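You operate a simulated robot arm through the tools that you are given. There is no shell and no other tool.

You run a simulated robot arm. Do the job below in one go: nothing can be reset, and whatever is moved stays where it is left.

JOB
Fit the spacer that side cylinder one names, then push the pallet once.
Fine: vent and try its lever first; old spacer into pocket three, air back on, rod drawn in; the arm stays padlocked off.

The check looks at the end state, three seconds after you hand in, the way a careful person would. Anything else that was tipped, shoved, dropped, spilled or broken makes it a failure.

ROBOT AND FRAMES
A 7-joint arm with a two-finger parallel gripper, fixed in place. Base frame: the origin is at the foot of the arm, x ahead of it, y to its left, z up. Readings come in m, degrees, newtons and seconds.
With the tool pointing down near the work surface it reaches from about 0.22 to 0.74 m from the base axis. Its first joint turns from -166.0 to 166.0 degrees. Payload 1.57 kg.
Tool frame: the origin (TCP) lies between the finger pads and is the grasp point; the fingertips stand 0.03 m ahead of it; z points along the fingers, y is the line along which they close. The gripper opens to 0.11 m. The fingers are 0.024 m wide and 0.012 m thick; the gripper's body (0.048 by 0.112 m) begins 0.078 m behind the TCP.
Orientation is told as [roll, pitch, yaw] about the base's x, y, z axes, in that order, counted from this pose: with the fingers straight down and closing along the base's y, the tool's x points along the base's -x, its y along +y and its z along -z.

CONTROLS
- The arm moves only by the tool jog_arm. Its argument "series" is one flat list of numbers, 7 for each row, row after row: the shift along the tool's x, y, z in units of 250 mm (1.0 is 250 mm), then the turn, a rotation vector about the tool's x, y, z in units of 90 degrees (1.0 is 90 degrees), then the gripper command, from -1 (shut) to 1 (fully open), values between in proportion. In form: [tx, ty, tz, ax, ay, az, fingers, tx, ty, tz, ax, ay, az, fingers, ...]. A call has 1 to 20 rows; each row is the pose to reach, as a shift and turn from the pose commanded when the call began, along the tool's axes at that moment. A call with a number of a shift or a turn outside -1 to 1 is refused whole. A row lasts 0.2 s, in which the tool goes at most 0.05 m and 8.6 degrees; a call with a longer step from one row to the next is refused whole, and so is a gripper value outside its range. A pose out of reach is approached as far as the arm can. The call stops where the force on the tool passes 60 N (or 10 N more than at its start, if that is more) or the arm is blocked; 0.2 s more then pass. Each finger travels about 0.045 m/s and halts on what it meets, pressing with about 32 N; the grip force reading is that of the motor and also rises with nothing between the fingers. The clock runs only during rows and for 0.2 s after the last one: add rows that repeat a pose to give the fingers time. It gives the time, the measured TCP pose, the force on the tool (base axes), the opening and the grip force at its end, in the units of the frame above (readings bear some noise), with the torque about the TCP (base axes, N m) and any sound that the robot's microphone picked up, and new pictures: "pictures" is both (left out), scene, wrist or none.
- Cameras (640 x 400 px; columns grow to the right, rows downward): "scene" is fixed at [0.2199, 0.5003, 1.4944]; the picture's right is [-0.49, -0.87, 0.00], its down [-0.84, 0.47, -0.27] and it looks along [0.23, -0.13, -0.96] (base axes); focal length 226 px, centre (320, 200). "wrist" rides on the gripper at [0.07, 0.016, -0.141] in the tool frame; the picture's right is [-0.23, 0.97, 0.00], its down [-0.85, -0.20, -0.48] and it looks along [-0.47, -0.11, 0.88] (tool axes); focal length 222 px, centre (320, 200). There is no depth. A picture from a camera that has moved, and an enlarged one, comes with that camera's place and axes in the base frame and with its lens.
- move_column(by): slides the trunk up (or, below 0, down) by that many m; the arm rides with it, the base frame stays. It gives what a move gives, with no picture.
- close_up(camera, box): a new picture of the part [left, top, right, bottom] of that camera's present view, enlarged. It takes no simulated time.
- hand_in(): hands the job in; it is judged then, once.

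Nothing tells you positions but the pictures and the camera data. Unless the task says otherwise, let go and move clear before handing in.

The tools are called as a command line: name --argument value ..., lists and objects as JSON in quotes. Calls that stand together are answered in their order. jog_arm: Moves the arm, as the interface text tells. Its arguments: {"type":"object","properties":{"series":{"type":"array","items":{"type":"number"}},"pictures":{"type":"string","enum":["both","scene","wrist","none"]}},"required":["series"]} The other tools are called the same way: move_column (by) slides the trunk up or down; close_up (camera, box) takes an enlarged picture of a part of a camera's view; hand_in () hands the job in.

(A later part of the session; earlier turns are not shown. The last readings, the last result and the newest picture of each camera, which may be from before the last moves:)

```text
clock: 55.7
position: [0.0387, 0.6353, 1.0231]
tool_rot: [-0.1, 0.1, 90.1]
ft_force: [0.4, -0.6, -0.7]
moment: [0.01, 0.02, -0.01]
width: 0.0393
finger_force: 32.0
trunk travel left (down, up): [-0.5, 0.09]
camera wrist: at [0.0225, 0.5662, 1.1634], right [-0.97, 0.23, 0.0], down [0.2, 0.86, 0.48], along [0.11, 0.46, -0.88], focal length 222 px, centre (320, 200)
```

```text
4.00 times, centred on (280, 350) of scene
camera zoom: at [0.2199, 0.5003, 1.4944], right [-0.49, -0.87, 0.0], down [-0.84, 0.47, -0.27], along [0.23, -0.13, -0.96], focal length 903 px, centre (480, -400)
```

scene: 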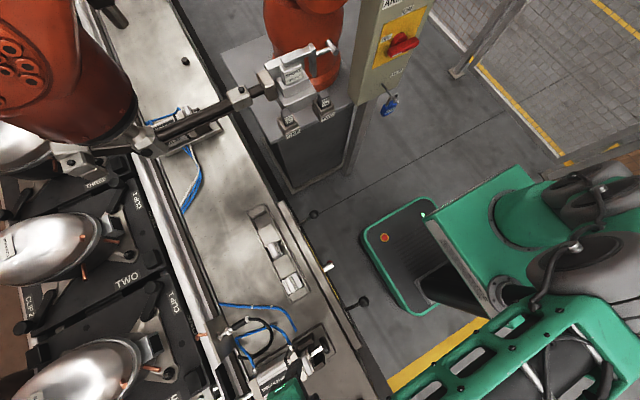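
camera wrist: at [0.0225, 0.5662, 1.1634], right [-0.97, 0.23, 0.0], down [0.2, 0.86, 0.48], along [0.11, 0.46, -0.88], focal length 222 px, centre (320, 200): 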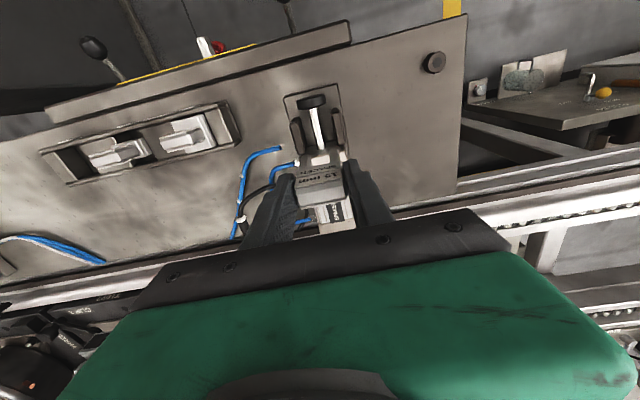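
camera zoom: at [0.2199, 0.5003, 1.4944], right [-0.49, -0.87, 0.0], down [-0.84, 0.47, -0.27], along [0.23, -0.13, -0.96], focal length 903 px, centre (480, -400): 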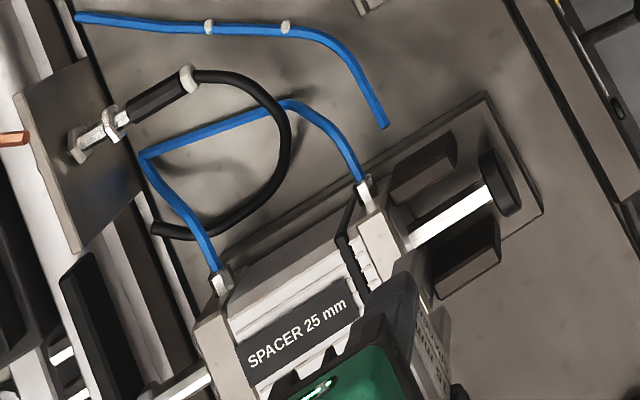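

The old spacer is out and the rod is clear. Carrying it over to pocket 3 (centre about (0.410, 0.5925)), in two hops.

jog_arm --series '[0.019, -0.15, 0, 0, 0, 0, -0.7, 0.038, -0.3, 0, 0, 0, 0, -0.7, 0.057, -0.45, 0, 0, 0, 0, -0.7, 0.075, -0.6, 0, 0, 0, 0, -0.7, 0.094, -0.75, 0, 0, 0, 0, -0.7]' --pictures "none"

jog_arm --series '[0.019, -0.15, 0, 0, 0, 0, -0.7, 0.038, -0.3, 0, 0, 0, 0, -0.7, 0.057, -0.45, 0, 0, 0, 0, -0.7, 0.075, -0.6, 0, 0, 0, 0, -0.7, 0.094, -0.735, 0, 0, 0, 0, -0.7]' --pictures "both"

close_up --camera "wrist" --box '[240, 60, 480, 210]'

close_up --camera "scene" --box '[220, 190, 330, 310]'

```text
clock: 56.9
position: [0.2263, 0.6112, 1.0227]
tool_rot: [0.0, 0.1, 90.0]
ft_force: [0.1, -0.9, -1.3]
moment: [0.02, 0.01, 0.0]
width: 0.0394
finger_force: 32.2
trunk travel left (down, up): [-0.5, 0.09]
```

```text
clock: 58.1
position: [0.407, 0.5709, 1.0191]
tool_rot: [0.1, 0.1, 90.0]
ft_force: [-0.1, 0.3, -1.8]
moment: [-0.01, 0.04, -0.01]
width: 0.0392
finger_force: 32.2
out of reach, approached as far as the arm can: row 4, 5
trunk travel left (down, up): [-0.5, 0.09]
camera wrist: at [0.3904, 0.5015, 1.1604], right [-0.97, 0.23, 0.0], down [0.2, 0.86, 0.48], along [0.11, 0.47, -0.88], focal length 222 px, centre (320, 200)
```

scene: 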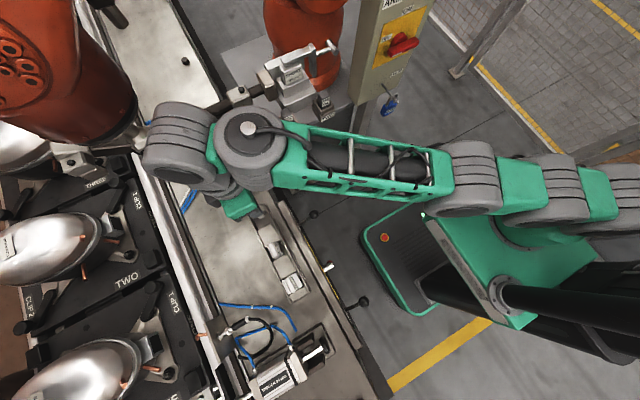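
wrist: 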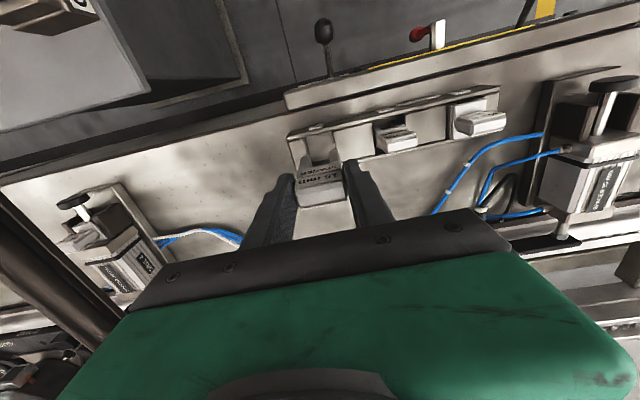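

```text
2.67 times, centred on (360, 135) of wrist
camera zoom: at [0.3904, 0.5015, 1.1604], right [-0.97, 0.23, 0.0], down [0.2, 0.86, 0.48], along [0.11, 0.47, -0.88], focal length 592 px, centre (213, 373)
```

zoom: 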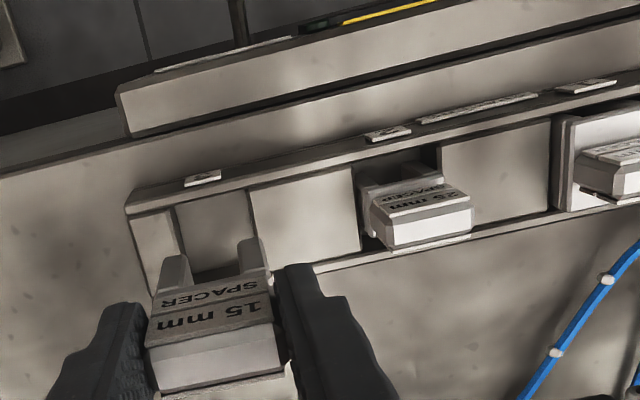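

```text
3.33 times, centred on (275, 250) of scene
camera zoom: at [0.2199, 0.5003, 1.4944], right [-0.49, -0.87, 0.0], down [-0.84, 0.47, -0.27], along [0.23, -0.13, -0.96], focal length 752 px, centre (470, 33)
```

zoom: 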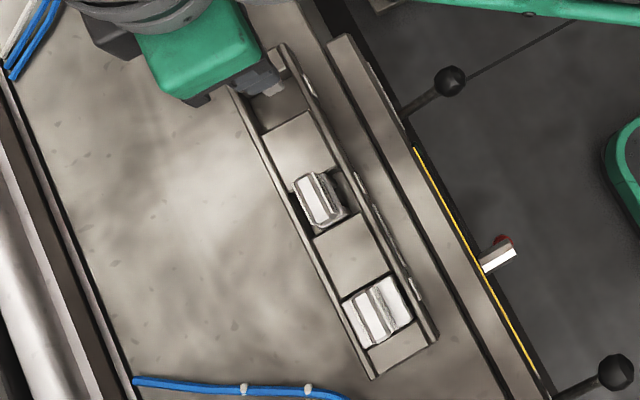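

jog_arm --series '[0, 0, 0.09, 0, 0, 0, -0.7, -0.034, -0.006, 0.18, 0, 0, 0, -0.7, -0.068, -0.012, 0.256, 0, 0, 0, -0.7]' --pictures "both"

close_up --camera "wrist" --box '[240, 60, 440, 210]'

close_up --camera "scene" --box '[220, 180, 310, 240]'

```text
clock: 58.9
position: [0.4073, 0.586, 0.9572]
tool_rot: [-0.1, 0.0, 90.0]
ft_force: [1.2, 1.3, -0.3]
moment: [-0.02, 0.02, -0.03]
width: 0.0392
finger_force: 32.0
out of reach, approached as far as the arm can: row 3
trunk travel left (down, up): [-0.5, 0.09]
camera wrist: at [0.3903, 0.5174, 1.098], right [-0.97, 0.23, 0.0], down [0.2, 0.86, 0.48], along [0.11, 0.47, -0.88], focal length 222 px, centre (320, 200)
```

scene: 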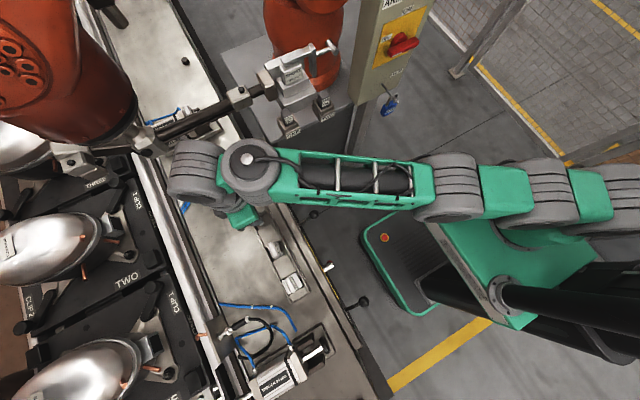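
wrist: 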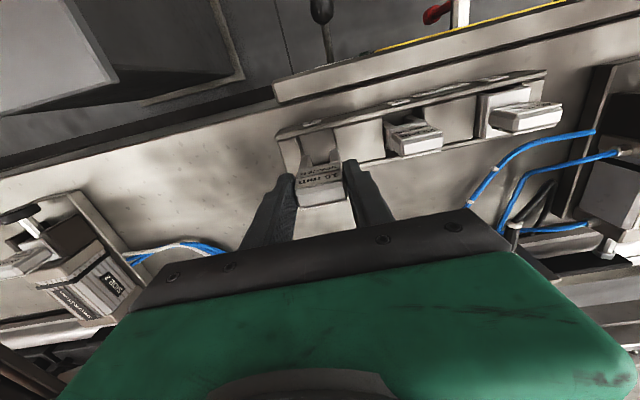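

```text
2.67 times, centred on (340, 135) of wrist
camera zoom: at [0.3903, 0.5174, 1.098], right [-0.97, 0.23, 0.0], down [0.2, 0.86, 0.48], along [0.11, 0.47, -0.88], focal length 592 px, centre (267, 373)
```

zoom: 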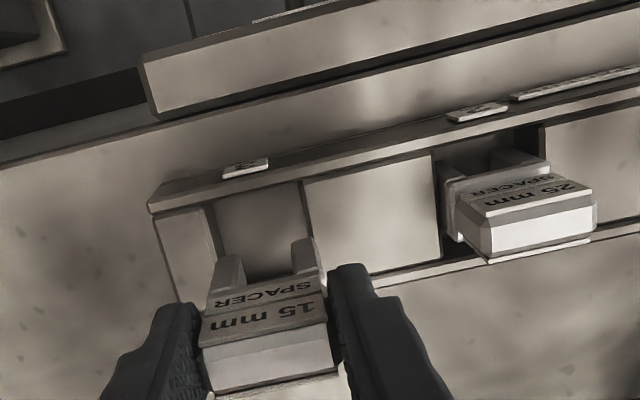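

```text
6.67 times, centred on (265, 210) of scene
camera zoom: at [0.2199, 0.5003, 1.4944], right [-0.49, -0.87, 0.0], down [-0.84, 0.47, -0.27], along [0.23, -0.13, -0.96], focal length 1505 px, centre (687, 133)
```

zoom: 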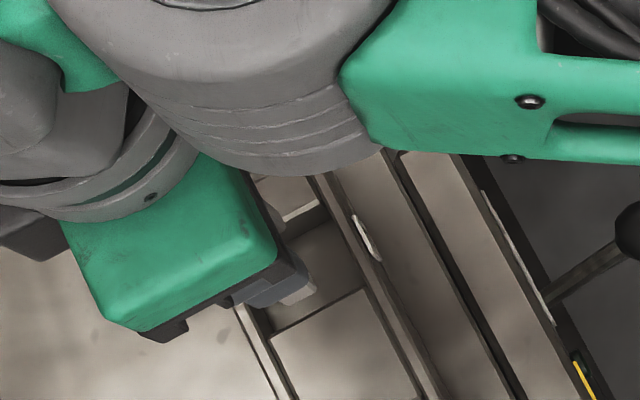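

The forks line up with pocket 3 (body 40 mm in a ~45 mm pocket). Nudging x by +2 mm and lowering in.

jog_arm --series '[0.0, -0.007, 0.05, 0, 0, 0, -0.7, -0.004, -0.007, 0.1, 0, 0, 0, -0.7, -0.006, -0.007, 0.15, 0, 0, 0, -0.7]' --pictures "wrist"

close_up --camera "wrist" --box '[240, 60, 440, 210]'

```text
clock: 59.7
position: [0.409, 0.5872, 0.9261]
tool_rot: [-0.4, -0.5, 90.0]
ft_force: [-0.5, -1.9, 24.3]
moment: [-0.24, 0.56, 0.04]
width: 0.0395
finger_force: 31.9
trunk travel left (down, up): [-0.5, 0.09]
camera wrist: at [0.3909, 0.5177, 1.0661], right [-0.97, 0.23, 0.0], down [0.2, 0.85, 0.49], along [0.11, 0.47, -0.87], focal length 222 px, centre (320, 200)
```

wrist: 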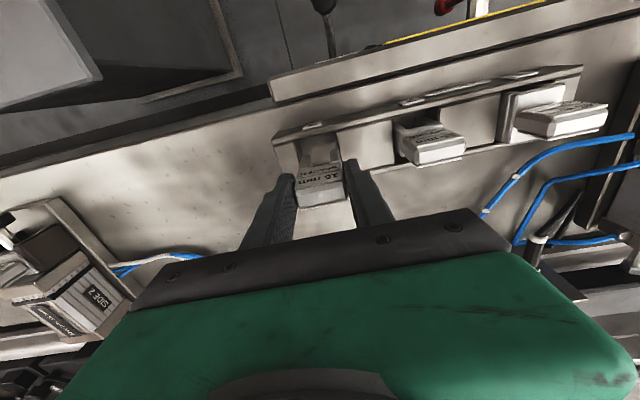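

```text
2.67 times, centred on (340, 135) of wrist
camera zoom: at [0.3909, 0.5177, 1.0661], right [-0.97, 0.23, 0.0], down [0.2, 0.85, 0.49], along [0.11, 0.47, -0.87], focal length 592 px, centre (267, 373)
```

zoom: 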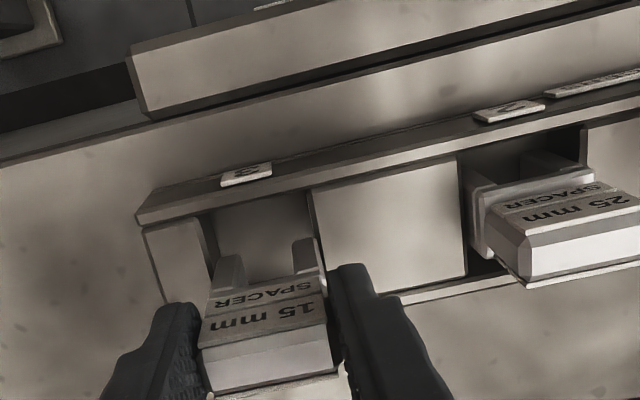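

Contact with the rim on the −x side. Let me look closely before correcting.

close_up --camera "wrist" --box '[280, 120, 380, 182]'

close_up --camera "wrist" --box '[390, 100, 480, 170]'

```text
6.40 times, centred on (330, 151) of wrist
camera zoom: at [0.3909, 0.5177, 1.0661], right [-0.97, 0.23, 0.0], down [0.2, 0.85, 0.49], along [0.11, 0.47, -0.87], focal length 1422 px, centre (256, 514)
```

zoom: 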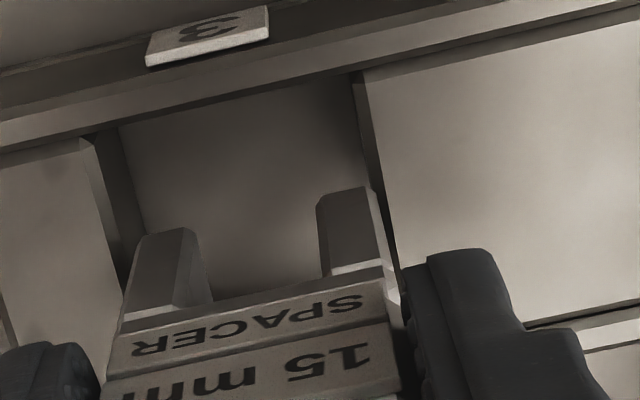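

```text
5.71 times, centred on (435, 135) of wrist
camera zoom: at [0.3909, 0.5177, 1.0661], right [-0.97, 0.23, 0.0], down [0.2, 0.85, 0.49], along [0.11, 0.47, -0.87], focal length 1269 px, centre (-337, 571)
```

zoom: 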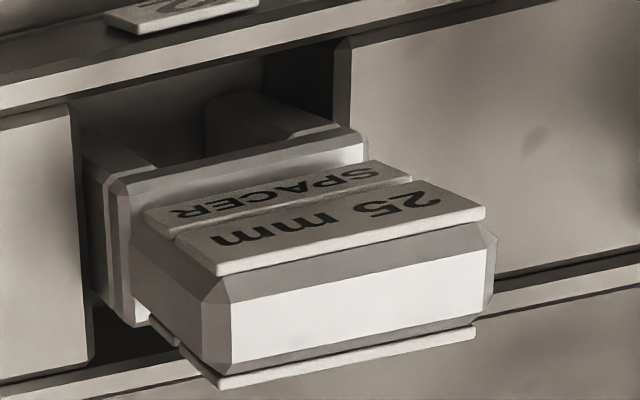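

The contact torque places the touch at the −x fork's outer edge. I'll lift, shift +2 mm in x, and lower again.

jog_arm --series '[0, 0, -0.06, 0, 0, 0, -0.7, 0, -0.009, -0.06, 0, 0, 0, -0.7, 0, -0.009, -0.02, 0, 0, 0, -0.7, 0, -0.009, 0.0, 0, 0, 0, -0.7, 0, -0.009, 0.02, 0, 0, 0, -0.7]' --pictures "wrist"

close_up --camera "wrist" --box '[280, 120, 380, 182]'

```text
clock: 60.9
position: [0.4111, 0.5878, 0.9144]
tool_rot: [0.0, 0.0, 90.0]
ft_force: [-1.2, 0.4, -0.4]
moment: [-0.04, -0.01, -0.01]
width: 0.0392
finger_force: 32.2
trunk travel left (down, up): [-0.5, 0.09]
camera wrist: at [0.3938, 0.5181, 1.0547], right [-0.97, 0.23, 0.0], down [0.2, 0.86, 0.48], along [0.11, 0.46, -0.88], focal length 222 px, centre (320, 200)
```

wrist: 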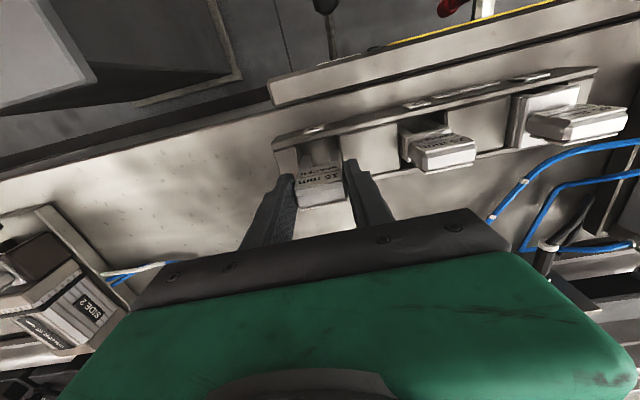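

```text
6.40 times, centred on (330, 151) of wrist
camera zoom: at [0.3938, 0.5181, 1.0547], right [-0.97, 0.23, 0.0], down [0.2, 0.86, 0.48], along [0.11, 0.46, -0.88], focal length 1422 px, centre (256, 514)
```

zoom: 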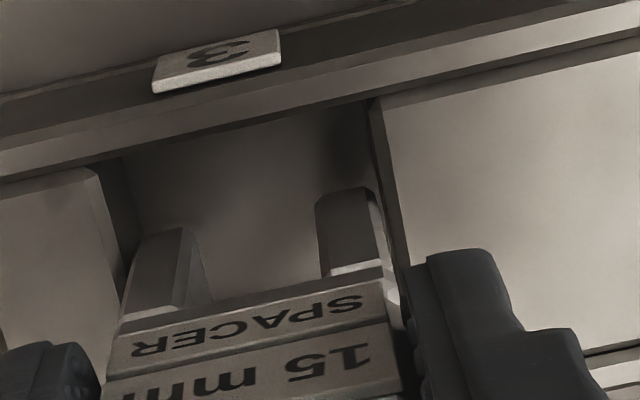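

It's entering freely now. Lowering further to the pocket floor.

jog_arm --series '[0, 0, 0.03, 0, 0, 0, -0.7, 0, 0, 0.06, 0, 0, 0, -0.7, 0, 0, 0.08, 0, 0, 0, -0.7]' --pictures "none"

```text
clock: 61.7
position: [0.4098, 0.5873, 0.894]
tool_rot: [0.0, 0.0, 90.0]
ft_force: [0.3, -0.2, -0.6]
moment: [0.01, -0.01, 0.04]
width: 0.0394
finger_force: 32.0
trunk travel left (down, up): [-0.5, 0.09]
```

jog_arm --series '[0, 0, 0.008, 0, 0, 0, -0.7, 0, 0, 0.012, 0, 0, 0, -0.7]' --pictures "none"

```text
clock: 62.3
position: [0.4098, 0.5872, 0.8957]
tool_rot: [-0.1, -0.1, 90.1]
ft_force: [-0.6, -2.7, 10.3]
moment: [-0.13, 0.17, 0.0]
width: 0.0391
finger_force: 31.8
trunk travel left (down, up): [-0.5, 0.09]
```

jog_arm --series '[0, 0, 0, 0, 0, 0, -0.7]' --pictures "wrist"

close_up --camera "wrist" --box '[270, 80, 490, 215]'

close_up --camera "wrist" --box '[280, 120, 380, 182]'

```text
clock: 62.7
position: [0.4105, 0.5865, 0.8935]
tool_rot: [-0.2, -0.2, 90.0]
ft_force: [-0.9, -0.4, 13.7]
moment: [-0.03, 0.17, 0.02]
width: 0.0393
finger_force: 32.2
trunk travel left (down, up): [-0.5, 0.09]
camera wrist: at [0.3931, 0.5175, 1.0345], right [-0.97, 0.23, 0.0], down [0.2, 0.85, 0.48], along [0.11, 0.47, -0.88], focal length 222 px, centre (320, 200)
```

wrist: 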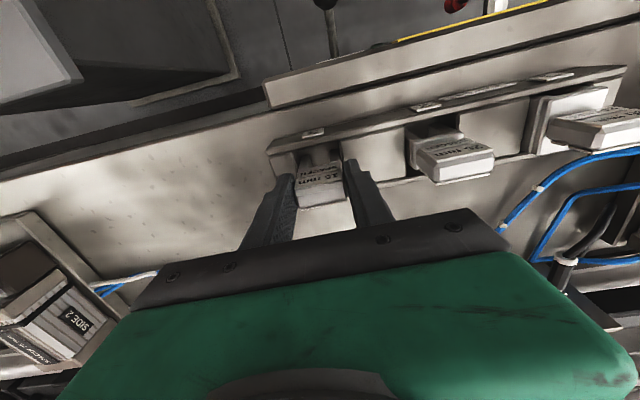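

```text
2.91 times, centred on (380, 148) of wrist
camera zoom: at [0.3931, 0.5175, 1.0345], right [-0.97, 0.23, 0.0], down [0.2, 0.85, 0.48], along [0.11, 0.47, -0.88], focal length 646 px, centre (146, 353)
```

zoom: 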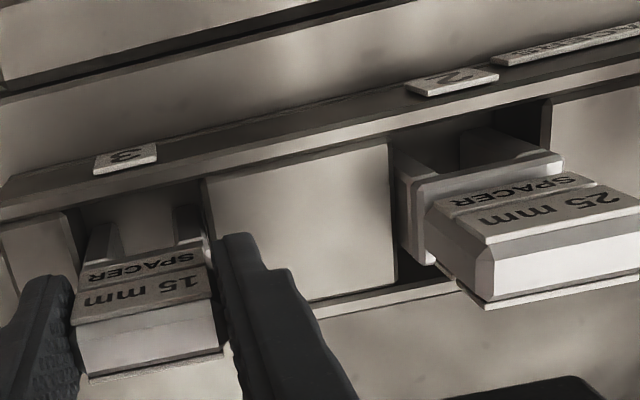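

```text
6.40 times, centred on (330, 151) of wrist
camera zoom: at [0.3931, 0.5175, 1.0345], right [-0.97, 0.23, 0.0], down [0.2, 0.85, 0.48], along [0.11, 0.47, -0.88], focal length 1422 px, centre (256, 514)
```

zoom: 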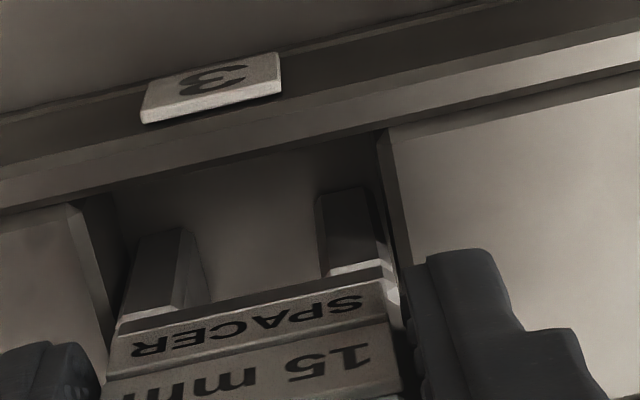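

It rests on the pocket floor (about 14 N push-back). Releasing and lifting away.

jog_arm --series '[0, 0, -0.006, 0, 0, 0, -0.5, 0, 0, -0.006, 0, 0, 0, -0.2, 0, 0, -0.006, 0, 0, 0, 0.02, 0, 0, -0.006, 0, 0, 0, 0.02, 0, 0, -0.08, 0, 0, 0, 0.02, 0, 0, -0.2, 0, 0, 0, 0.02, 0, 0, -0.34, 0, 0, 0, 0.02]' --pictures "wrist"

close_up --camera "wrist" --box '[260, 70, 480, 210]'

```text
clock: 64.3
position: [0.4079, 0.5805, 0.9759]
tool_rot: [-0.1, -0.1, 90.0]
ft_force: [-0.5, 0.1, -0.2]
moment: [-0.04, 0.02, 0.01]
width: 0.0563
finger_force: 0.1
out of reach, approached as far as the arm can: row 7
trunk travel left (down, up): [-0.5, 0.09]
camera wrist: at [0.3912, 0.5117, 1.1167], right [-0.97, 0.23, 0.0], down [0.2, 0.86, 0.48], along [0.11, 0.47, -0.88], focal length 222 px, centre (320, 200)
```

wrist: 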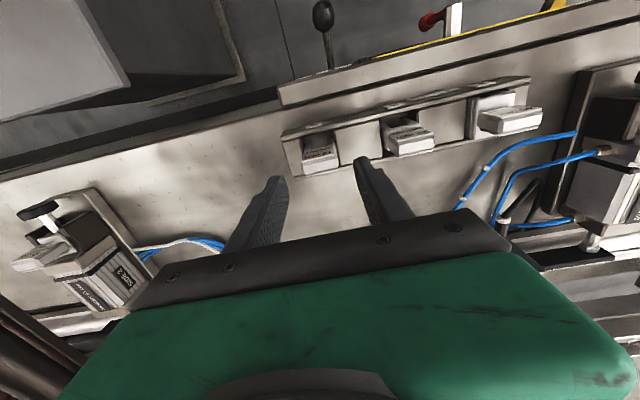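

```text
2.86 times, centred on (370, 140) of wrist
camera zoom: at [0.3912, 0.5117, 1.1167], right [-0.97, 0.23, 0.0], down [0.2, 0.86, 0.48], along [0.11, 0.47, -0.88], focal length 635 px, centre (177, 371)
```

zoom: 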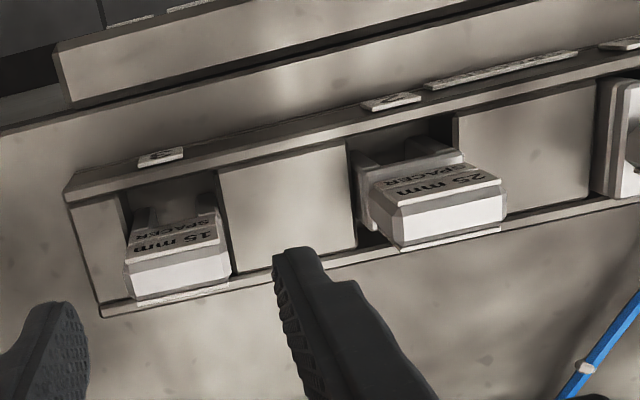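

The 15 mm spacer stands in pocket 3. Now over to the 25 mm spacer in pocket 2 (tab centre about x=0.309).

jog_arm --series '[-0.013, 0.132, 0, 0, 0, 0, 0.02, -0.027, 0.264, 0, 0, 0, 0, 0.02, -0.04, 0.396, 0, 0, 0, 0, 0.02]' --pictures "both"

close_up --camera "wrist" --box '[220, 70, 440, 210]'

close_up --camera "scene" --box '[210, 290, 350, 400]'

```text
clock: 65.1
position: [0.3143, 0.6094, 0.9786]
tool_rot: [0.0, 0.1, 90.1]
ft_force: [0.7, 0.4, -0.5]
moment: [0.03, -0.02, 0.0]
width: 0.0557
finger_force: 0.0
out of reach, approached as far as the arm can: row 2, 3
trunk travel left (down, up): [-0.5, 0.09]
camera wrist: at [0.2988, 0.5405, 1.1191], right [-0.97, 0.23, 0.0], down [0.2, 0.86, 0.48], along [0.11, 0.46, -0.88], focal length 222 px, centre (320, 200)
```

scene: 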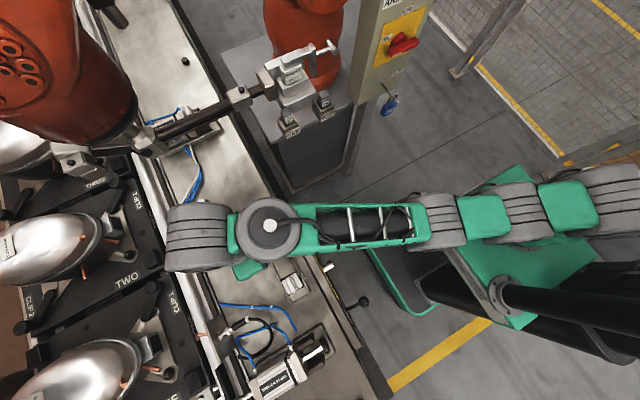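
wrist: 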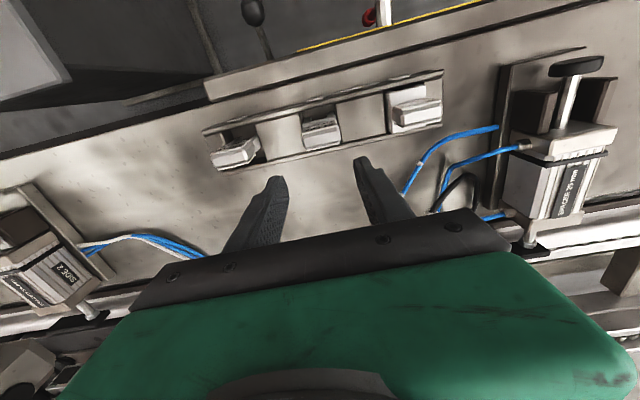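

```text
2.86 times, centred on (330, 140) of wrist
camera zoom: at [0.2988, 0.5405, 1.1191], right [-0.97, 0.23, 0.0], down [0.2, 0.86, 0.48], along [0.11, 0.46, -0.88], focal length 635 px, centre (291, 371)
```

zoom: 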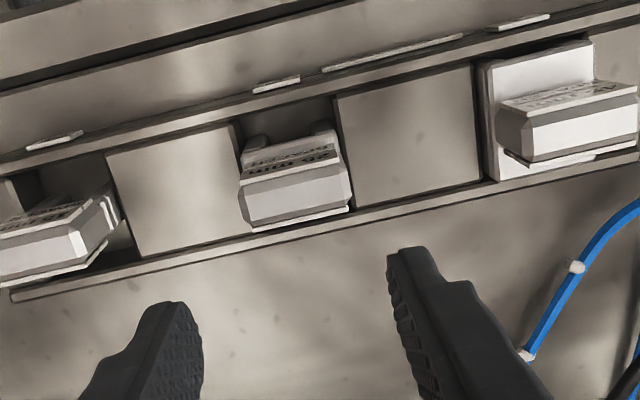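

```text
3.64 times, centred on (280, 345) of scene
camera zoom: at [0.2199, 0.5003, 1.4944], right [-0.49, -0.87, 0.0], down [-0.84, 0.47, -0.27], along [0.23, -0.13, -0.96], focal length 821 px, centre (466, -327)
```

zoom: 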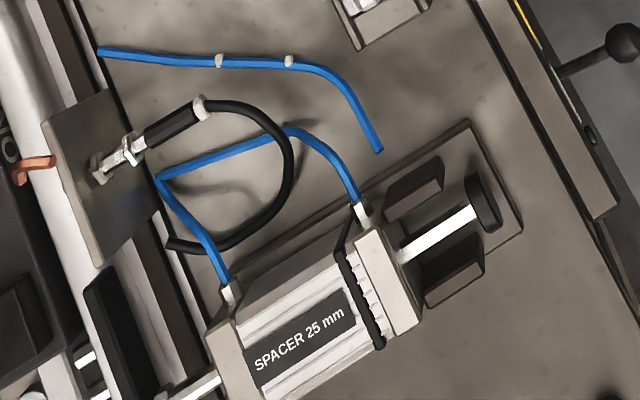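

jog_arm --series '[0.04, 0.01, 0.04, 0, 0, 0, 0.02, 0.077, 0.021, 0.074, 0, 0, 0, 0.02]' --pictures "wrist"

close_up --camera "wrist" --box '[220, 70, 440, 210]'

```text
clock: 65.7
position: [0.3206, 0.61, 0.9646]
tool_rot: [0.0, 0.2, 90.1]
ft_force: [-0.6, -0.2, 0.6]
moment: [0.0, -0.01, -0.03]
width: 0.056
finger_force: 0.1
out of reach, approached as far as the arm can: row 1, 2
trunk travel left (down, up): [-0.5, 0.09]
camera wrist: at [0.3037, 0.541, 1.106], right [-0.97, 0.23, 0.0], down [0.2, 0.86, 0.48], along [0.11, 0.46, -0.88], focal length 222 px, centre (320, 200)
```

wrist: 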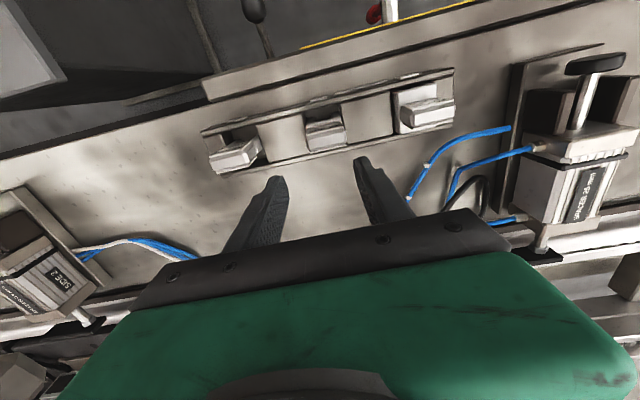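

```text
2.86 times, centred on (330, 140) of wrist
camera zoom: at [0.3037, 0.541, 1.106], right [-0.97, 0.23, 0.0], down [0.2, 0.86, 0.48], along [0.11, 0.46, -0.88], focal length 635 px, centre (291, 371)
```

zoom: 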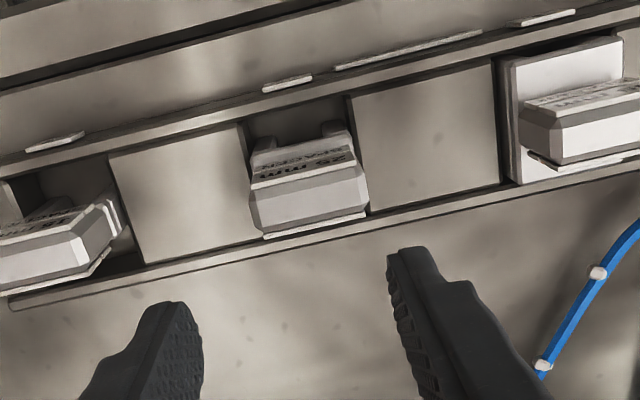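

The arm has stretched near a limit and can't shorten directly. I'll pull back and up to a comfortable pose and re-approach.

jog_arm --series '[0.05, 0.03, -0.1, 0, 0, 0, 0.02, 0.15, 0.1, -0.2, 0, 0, 0, 0.02, 0.25, 0.16, -0.22, 0, 0, 0, 0.02, 0.35, 0.22, -0.22, 0, 0, 0, 0.02, 0.44, 0.28, -0.22, 0, 0, 0, 0.02]' --pictures "scene"

```text
clock: 66.5
position: [0.2993, 0.5768, 0.8746]
tool_rot: [4.2, 10.2, 90.0]
ft_force: [7.4, -3.1, 5.5]
moment: [-0.09, -0.44, -0.16]
width: 0.0622
finger_force: 3.4
out of reach, approached as far as the arm can: row 1, 2
trunk travel left (down, up): [-0.5, 0.09]
stopped in row 3: the force on the tool passed its limit at 130 N (the readings are from after the stop); the commanded pose is now the measured one
```

scene: 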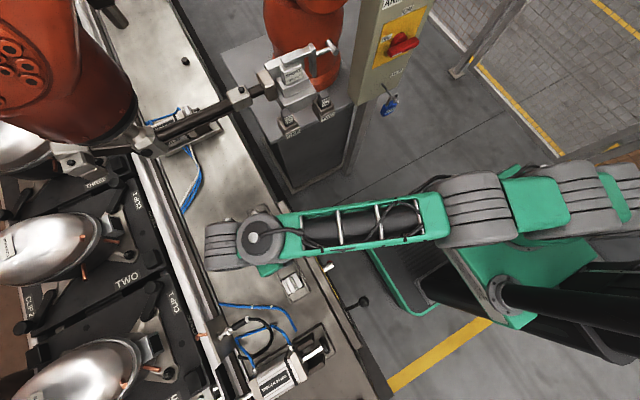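

jog_arm --series '[0, 0, 0, 0, 0, 0, 0.1]' --pictures "both"

close_up --camera "wrist" --box '[220, 60, 480, 230]'

```text
clock: 66.9
position: [0.2979, 0.5773, 0.8762]
tool_rot: [4.3, 10.2, 90.2]
ft_force: [8.7, -3.2, 5.9]
moment: [-0.07, -0.5, -0.21]
width: 0.0667
finger_force: 3.5
trunk travel left (down, up): [-0.5, 0.09]
camera wrist: at [0.2918, 0.5343, 1.0261], right [-0.97, 0.23, 0.03], down [0.23, 0.92, 0.3], along [0.04, 0.3, -0.95], focal length 222 px, centre (320, 200)
```

scene: 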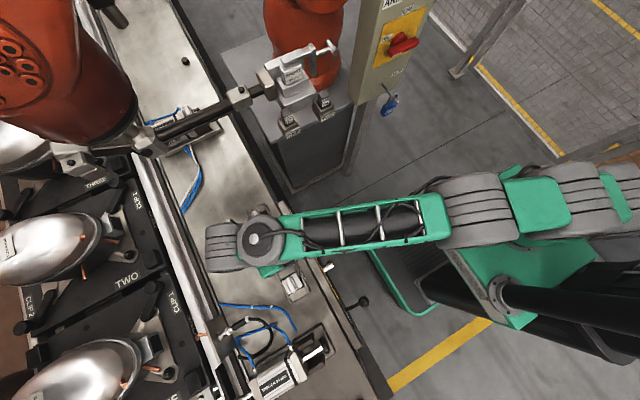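
wrist: 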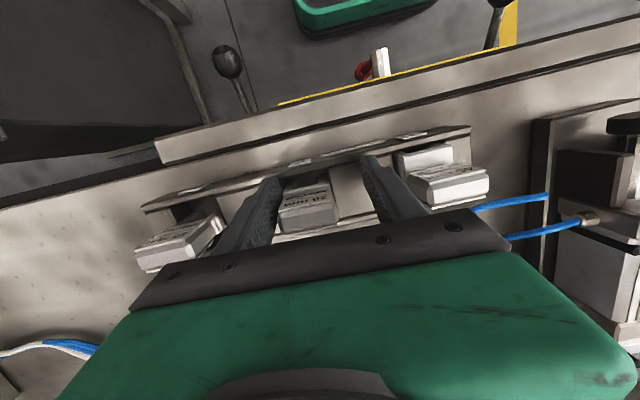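

```text
2.35 times, centred on (350, 145) of wrist
camera zoom: at [0.2918, 0.5343, 1.0261], right [-0.97, 0.23, 0.03], down [0.23, 0.92, 0.3], along [0.04, 0.3, -0.95], focal length 523 px, centre (249, 329)
```

zoom: 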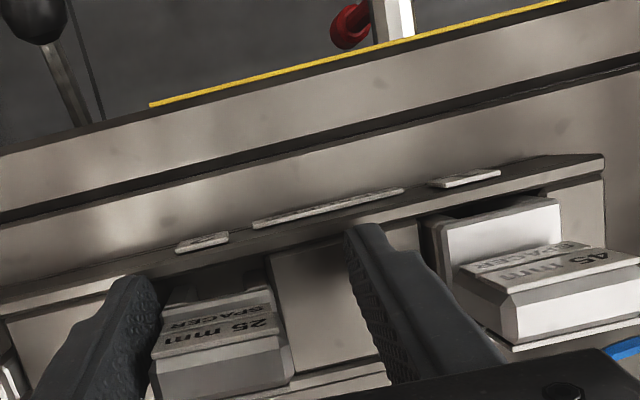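

The elbow re-configured abruptly and the fingers came down either side of the 25 mm tab. Everything still appears in place. I'll open slightly to unload the side force and lift straight up in small steps.

jog_arm --series '[0, 0, 0, 0, 0, 0, 0.3, 0, 0, 0, 0, 0, 0, 0.4, 0, 0, 0, 0, 0, 0, 0.4]' --pictures "wrist"

close_up --camera "wrist" --box '[120, 90, 500, 280]'

close_up --camera "scene" --box '[220, 190, 330, 310]'

```text
clock: 67.7
position: [0.2963, 0.577, 0.875]
tool_rot: [4.3, 10.2, 90.3]
ft_force: [-6.7, -1.6, 8.3]
moment: [-0.02, -0.09, -0.01]
width: 0.0702
finger_force: 0.0
trunk travel left (down, up): [-0.5, 0.09]
camera wrist: at [0.2904, 0.5344, 1.0261], right [-0.97, 0.23, 0.03], down [0.23, 0.93, 0.3], along [0.04, 0.3, -0.95], focal length 222 px, centre (320, 200)
```

wrist: 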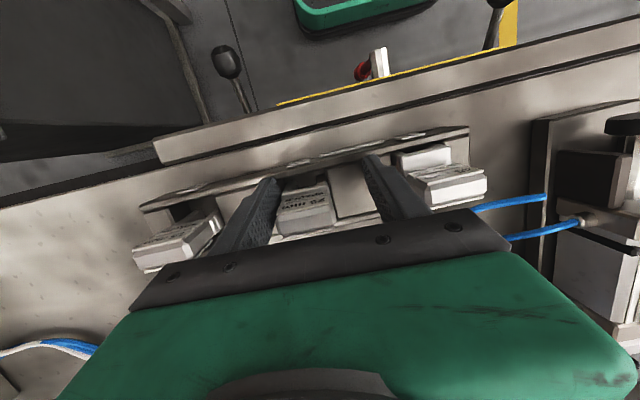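

```text
1.68 times, centred on (310, 185) of wrist
camera zoom: at [0.2904, 0.5344, 1.0261], right [-0.97, 0.23, 0.03], down [0.23, 0.93, 0.3], along [0.04, 0.3, -0.95], focal length 374 px, centre (337, 225)
```

zoom: 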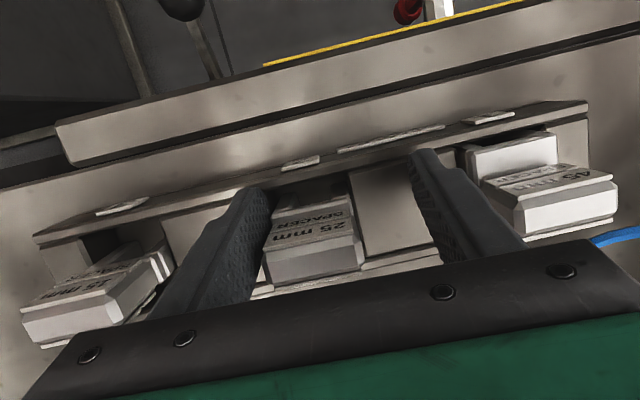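

```text
3.33 times, centred on (275, 250) of scene
camera zoom: at [0.2199, 0.5003, 1.4944], right [-0.49, -0.87, 0.0], down [-0.84, 0.47, -0.27], along [0.23, -0.13, -0.96], focal length 752 px, centre (470, 33)
```

zoom: 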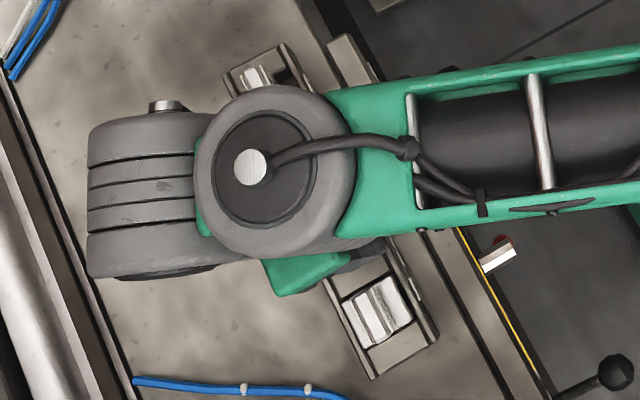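

jog_arm --series '[0.007, 0.003, -0.04, 0, 0, 0, 0.3, 0.021, 0.009, -0.118, 0, 0, 0, 0.2, 0.042, 0.018, -0.236, 0, 0, 0, 0.1]' --pictures "both"

close_up --camera "wrist" --box '[120, 60, 500, 250]'

```text
clock: 68.5
position: [0.2979, 0.5762, 0.9343]
tool_rot: [4.3, 10.4, 90.2]
ft_force: [-0.4, -0.7, 0.3]
moment: [0.02, 0.0, -0.01]
width: 0.0603
finger_force: 0.1
trunk travel left (down, up): [-0.5, 0.09]
camera wrist: at [0.2918, 0.5342, 1.0862], right [-0.97, 0.23, 0.03], down [0.23, 0.93, 0.3], along [0.04, 0.3, -0.95], focal length 222 px, centre (320, 200)
```

scene: 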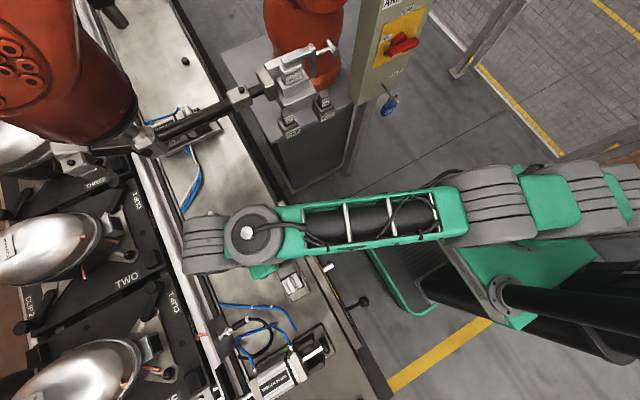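
wrist: 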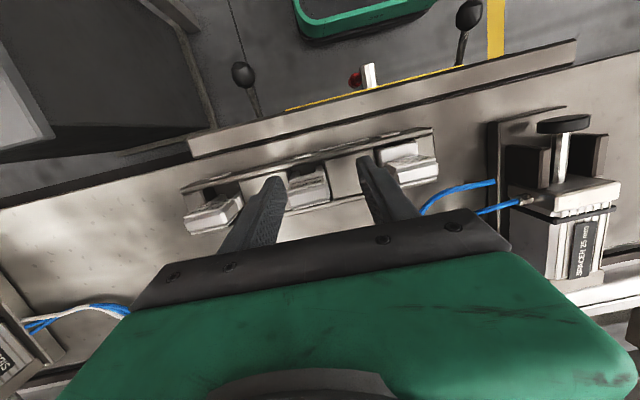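

```text
1.68 times, centred on (310, 155) of wrist
camera zoom: at [0.2918, 0.5342, 1.0862], right [-0.97, 0.23, 0.03], down [0.23, 0.93, 0.3], along [0.04, 0.3, -0.95], focal length 374 px, centre (337, 276)
```

zoom: 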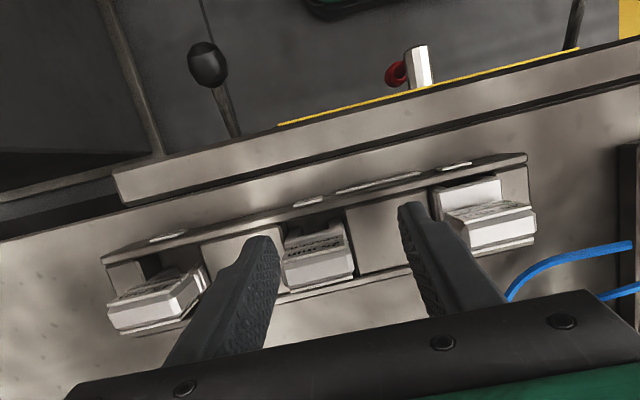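

jog_arm --series '[-0.024, -0.02, -0.03, 0.024, -0.058, -0.001, 0.05, -0.047, -0.04, -0.056, 0.048, -0.1156, -0.002, 0.05]' --pictures "wrist"

close_up --camera "wrist" --box '[220, 70, 440, 210]'

```text
clock: 69.1
position: [0.3078, 0.59, 0.9453]
tool_rot: [-0.1, -0.2, 90.0]
ft_force: [0.2, 0.1, -0.4]
moment: [0.03, 0.0, -0.03]
width: 0.0576
finger_force: 0.0
trunk travel left (down, up): [-0.5, 0.09]
camera wrist: at [0.2909, 0.5213, 1.0856], right [-0.97, 0.23, 0.0], down [0.2, 0.85, 0.48], along [0.11, 0.47, -0.88], focal length 222 px, centre (320, 200)
```

wrist: 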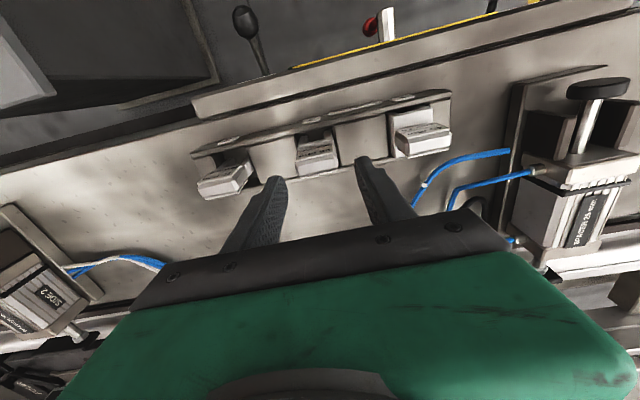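

```text
2.86 times, centred on (330, 140) of wrist
camera zoom: at [0.2909, 0.5213, 1.0856], right [-0.97, 0.23, 0.0], down [0.2, 0.85, 0.48], along [0.11, 0.47, -0.88], focal length 635 px, centre (291, 371)
```

zoom: 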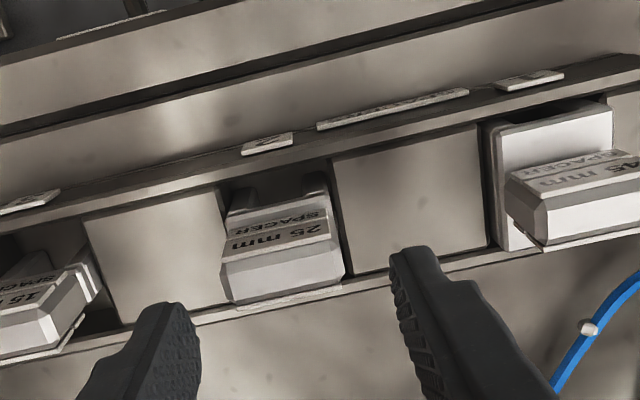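

jog_arm --series '[0.008, -0.008, 0.07, 0, 0, 0, 0.05, 0.008, -0.008, 0.14, 0, 0, 0, 0.05, 0.008, -0.008, 0.2, 0, 0, 0, 0.05]' --pictures "wrist"

close_up --camera "wrist" --box '[220, 80, 440, 215]'

```text
clock: 69.9
position: [0.3109, 0.5899, 0.8929]
tool_rot: [-0.1, -0.1, 90.1]
ft_force: [-0.8, 0.2, 0.5]
moment: [0.01, -0.01, 0.0]
width: 0.0578
finger_force: 0.0
trunk travel left (down, up): [-0.5, 0.09]
camera wrist: at [0.2942, 0.5209, 1.0343], right [-0.97, 0.23, 0.0], down [0.2, 0.85, 0.48], along [0.11, 0.47, -0.88], focal length 222 px, centre (320, 200)
```

wrist: 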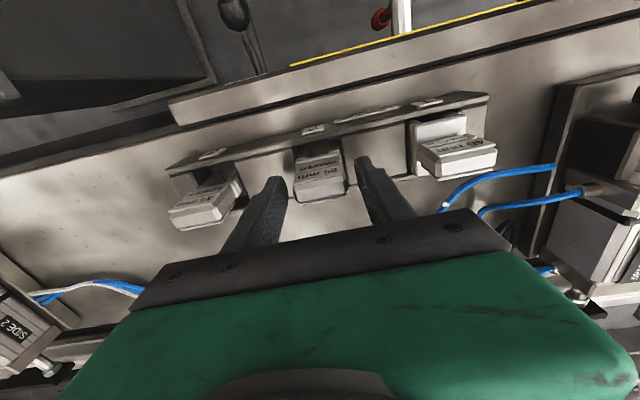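

```text
2.91 times, centred on (330, 148) of wrist
camera zoom: at [0.2942, 0.5209, 1.0343], right [-0.97, 0.23, 0.0], down [0.2, 0.85, 0.48], along [0.11, 0.47, -0.88], focal length 646 px, centre (291, 353)
```

zoom: 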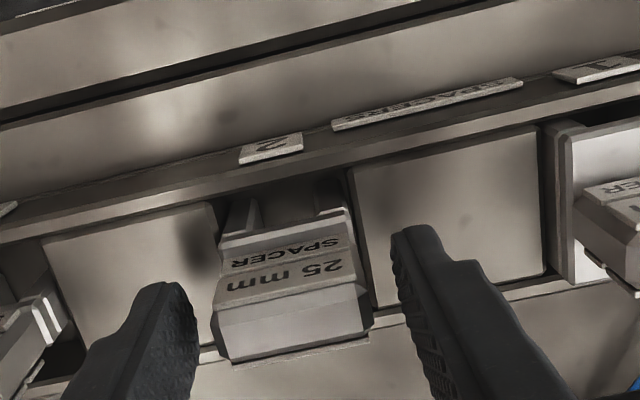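

jog_arm --series '[0, 0, 0, 0, 0, 0, -0.2, 0, 0, 0, 0, 0, 0, -0.5, 0, 0, 0, 0, 0, 0, -0.7, 0, 0, 0, 0, 0, 0, -0.7]' --pictures "wrist"

close_up --camera "wrist" --box '[220, 80, 440, 215]'

```text
clock: 70.9
position: [0.3107, 0.5896, 0.8947]
tool_rot: [-0.1, -0.1, 90.0]
ft_force: [0.6, 0.4, -0.2]
moment: [0.02, 0.01, 0.0]
width: 0.0397
finger_force: 32.5
trunk travel left (down, up): [-0.5, 0.09]
camera wrist: at [0.2942, 0.5209, 1.0344], right [-0.97, 0.23, 0.0], down [0.2, 0.85, 0.48], along [0.11, 0.47, -0.88], focal length 222 px, centre (320, 200)
```

wrist: 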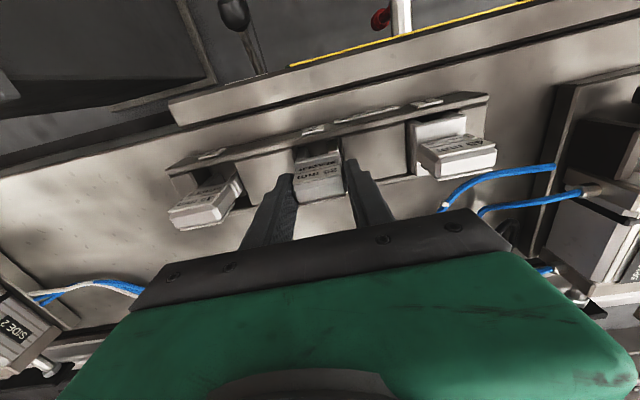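

```text
2.91 times, centred on (330, 148) of wrist
camera zoom: at [0.2942, 0.5209, 1.0344], right [-0.97, 0.23, 0.0], down [0.2, 0.85, 0.48], along [0.11, 0.47, -0.88], focal length 646 px, centre (291, 353)
```

zoom: 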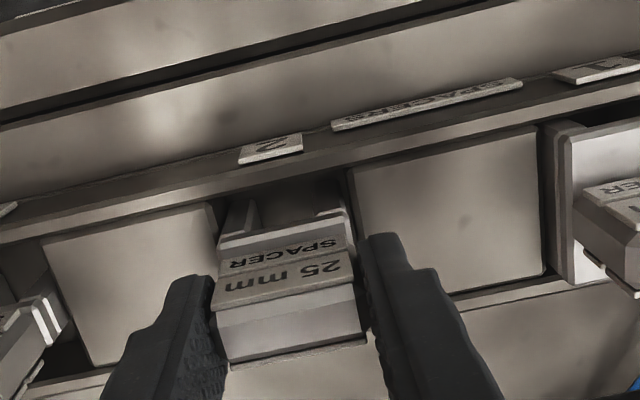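

jog_arm --series '[0, 0, -0.04, 0, 0, 0, -0.7, 0, 0, -0.1, 0, 0, 0, -0.7, 0, 0, -0.18, 0, 0, 0, -0.7, 0, 0, -0.26, 0, 0, 0, -0.7]' --pictures "wrist"

close_up --camera "wrist" --box '[220, 60, 440, 215]'

```text
clock: 71.9
position: [0.3106, 0.5888, 0.9601]
tool_rot: [-0.1, -0.1, 90.1]
ft_force: [0.1, 0.1, -1.7]
moment: [-0.02, 0.01, -0.03]
width: 0.0393
finger_force: 32.5
trunk travel left (down, up): [-0.5, 0.09]
camera wrist: at [0.2936, 0.5196, 1.1002], right [-0.97, 0.23, 0.0], down [0.2, 0.85, 0.48], along [0.11, 0.47, -0.88], focal length 222 px, centre (320, 200)
```

wrist: 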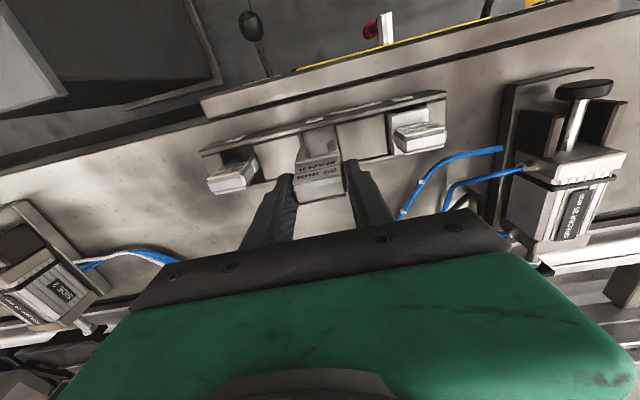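

```text
2.58 times, centred on (330, 138) of wrist
camera zoom: at [0.2936, 0.5196, 1.1002], right [-0.97, 0.23, 0.0], down [0.2, 0.85, 0.48], along [0.11, 0.47, -0.88], focal length 573 px, centre (294, 361)
```

zoom: 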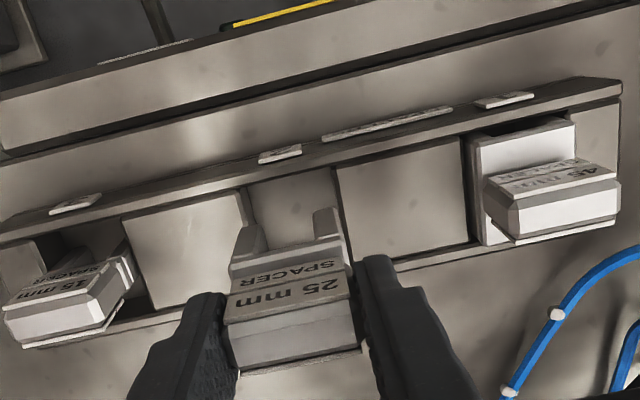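

The 25 mm spacer is free. Carrying it back (staying clear of the rack's other tab) toward cylinder 1.

jog_arm --series '[0.12, 0, -0.08, 0, 0, 0, -0.7, 0.24, 0, -0.16, 0, 0, 0, -0.7, 0.24, 0.15, -0.16, 0, 0, 0, -0.7, 0.24, 0.3, -0.16, 0, 0, 0, -0.7, 0.24, 0.45, -0.16, 0, 0, 0, -0.7, 0.24, 0.6, -0.16, 0, 0, 0, -0.7, 0.24, 0.75, -0.16, 0, 0, 0, -0.7, 0.24, 0.9, -0.16, 0, 0, 0, -0.7]' --pictures "none"

```text
clock: 73.7
position: [0.0815, 0.5278, 0.9998]
tool_rot: [-0.1, -0.1, 90.1]
ft_force: [0.0, -0.1, -1.5]
moment: [0.0, 0.0, 0.02]
width: 0.0397
finger_force: 32.6
trunk travel left (down, up): [-0.5, 0.09]
```

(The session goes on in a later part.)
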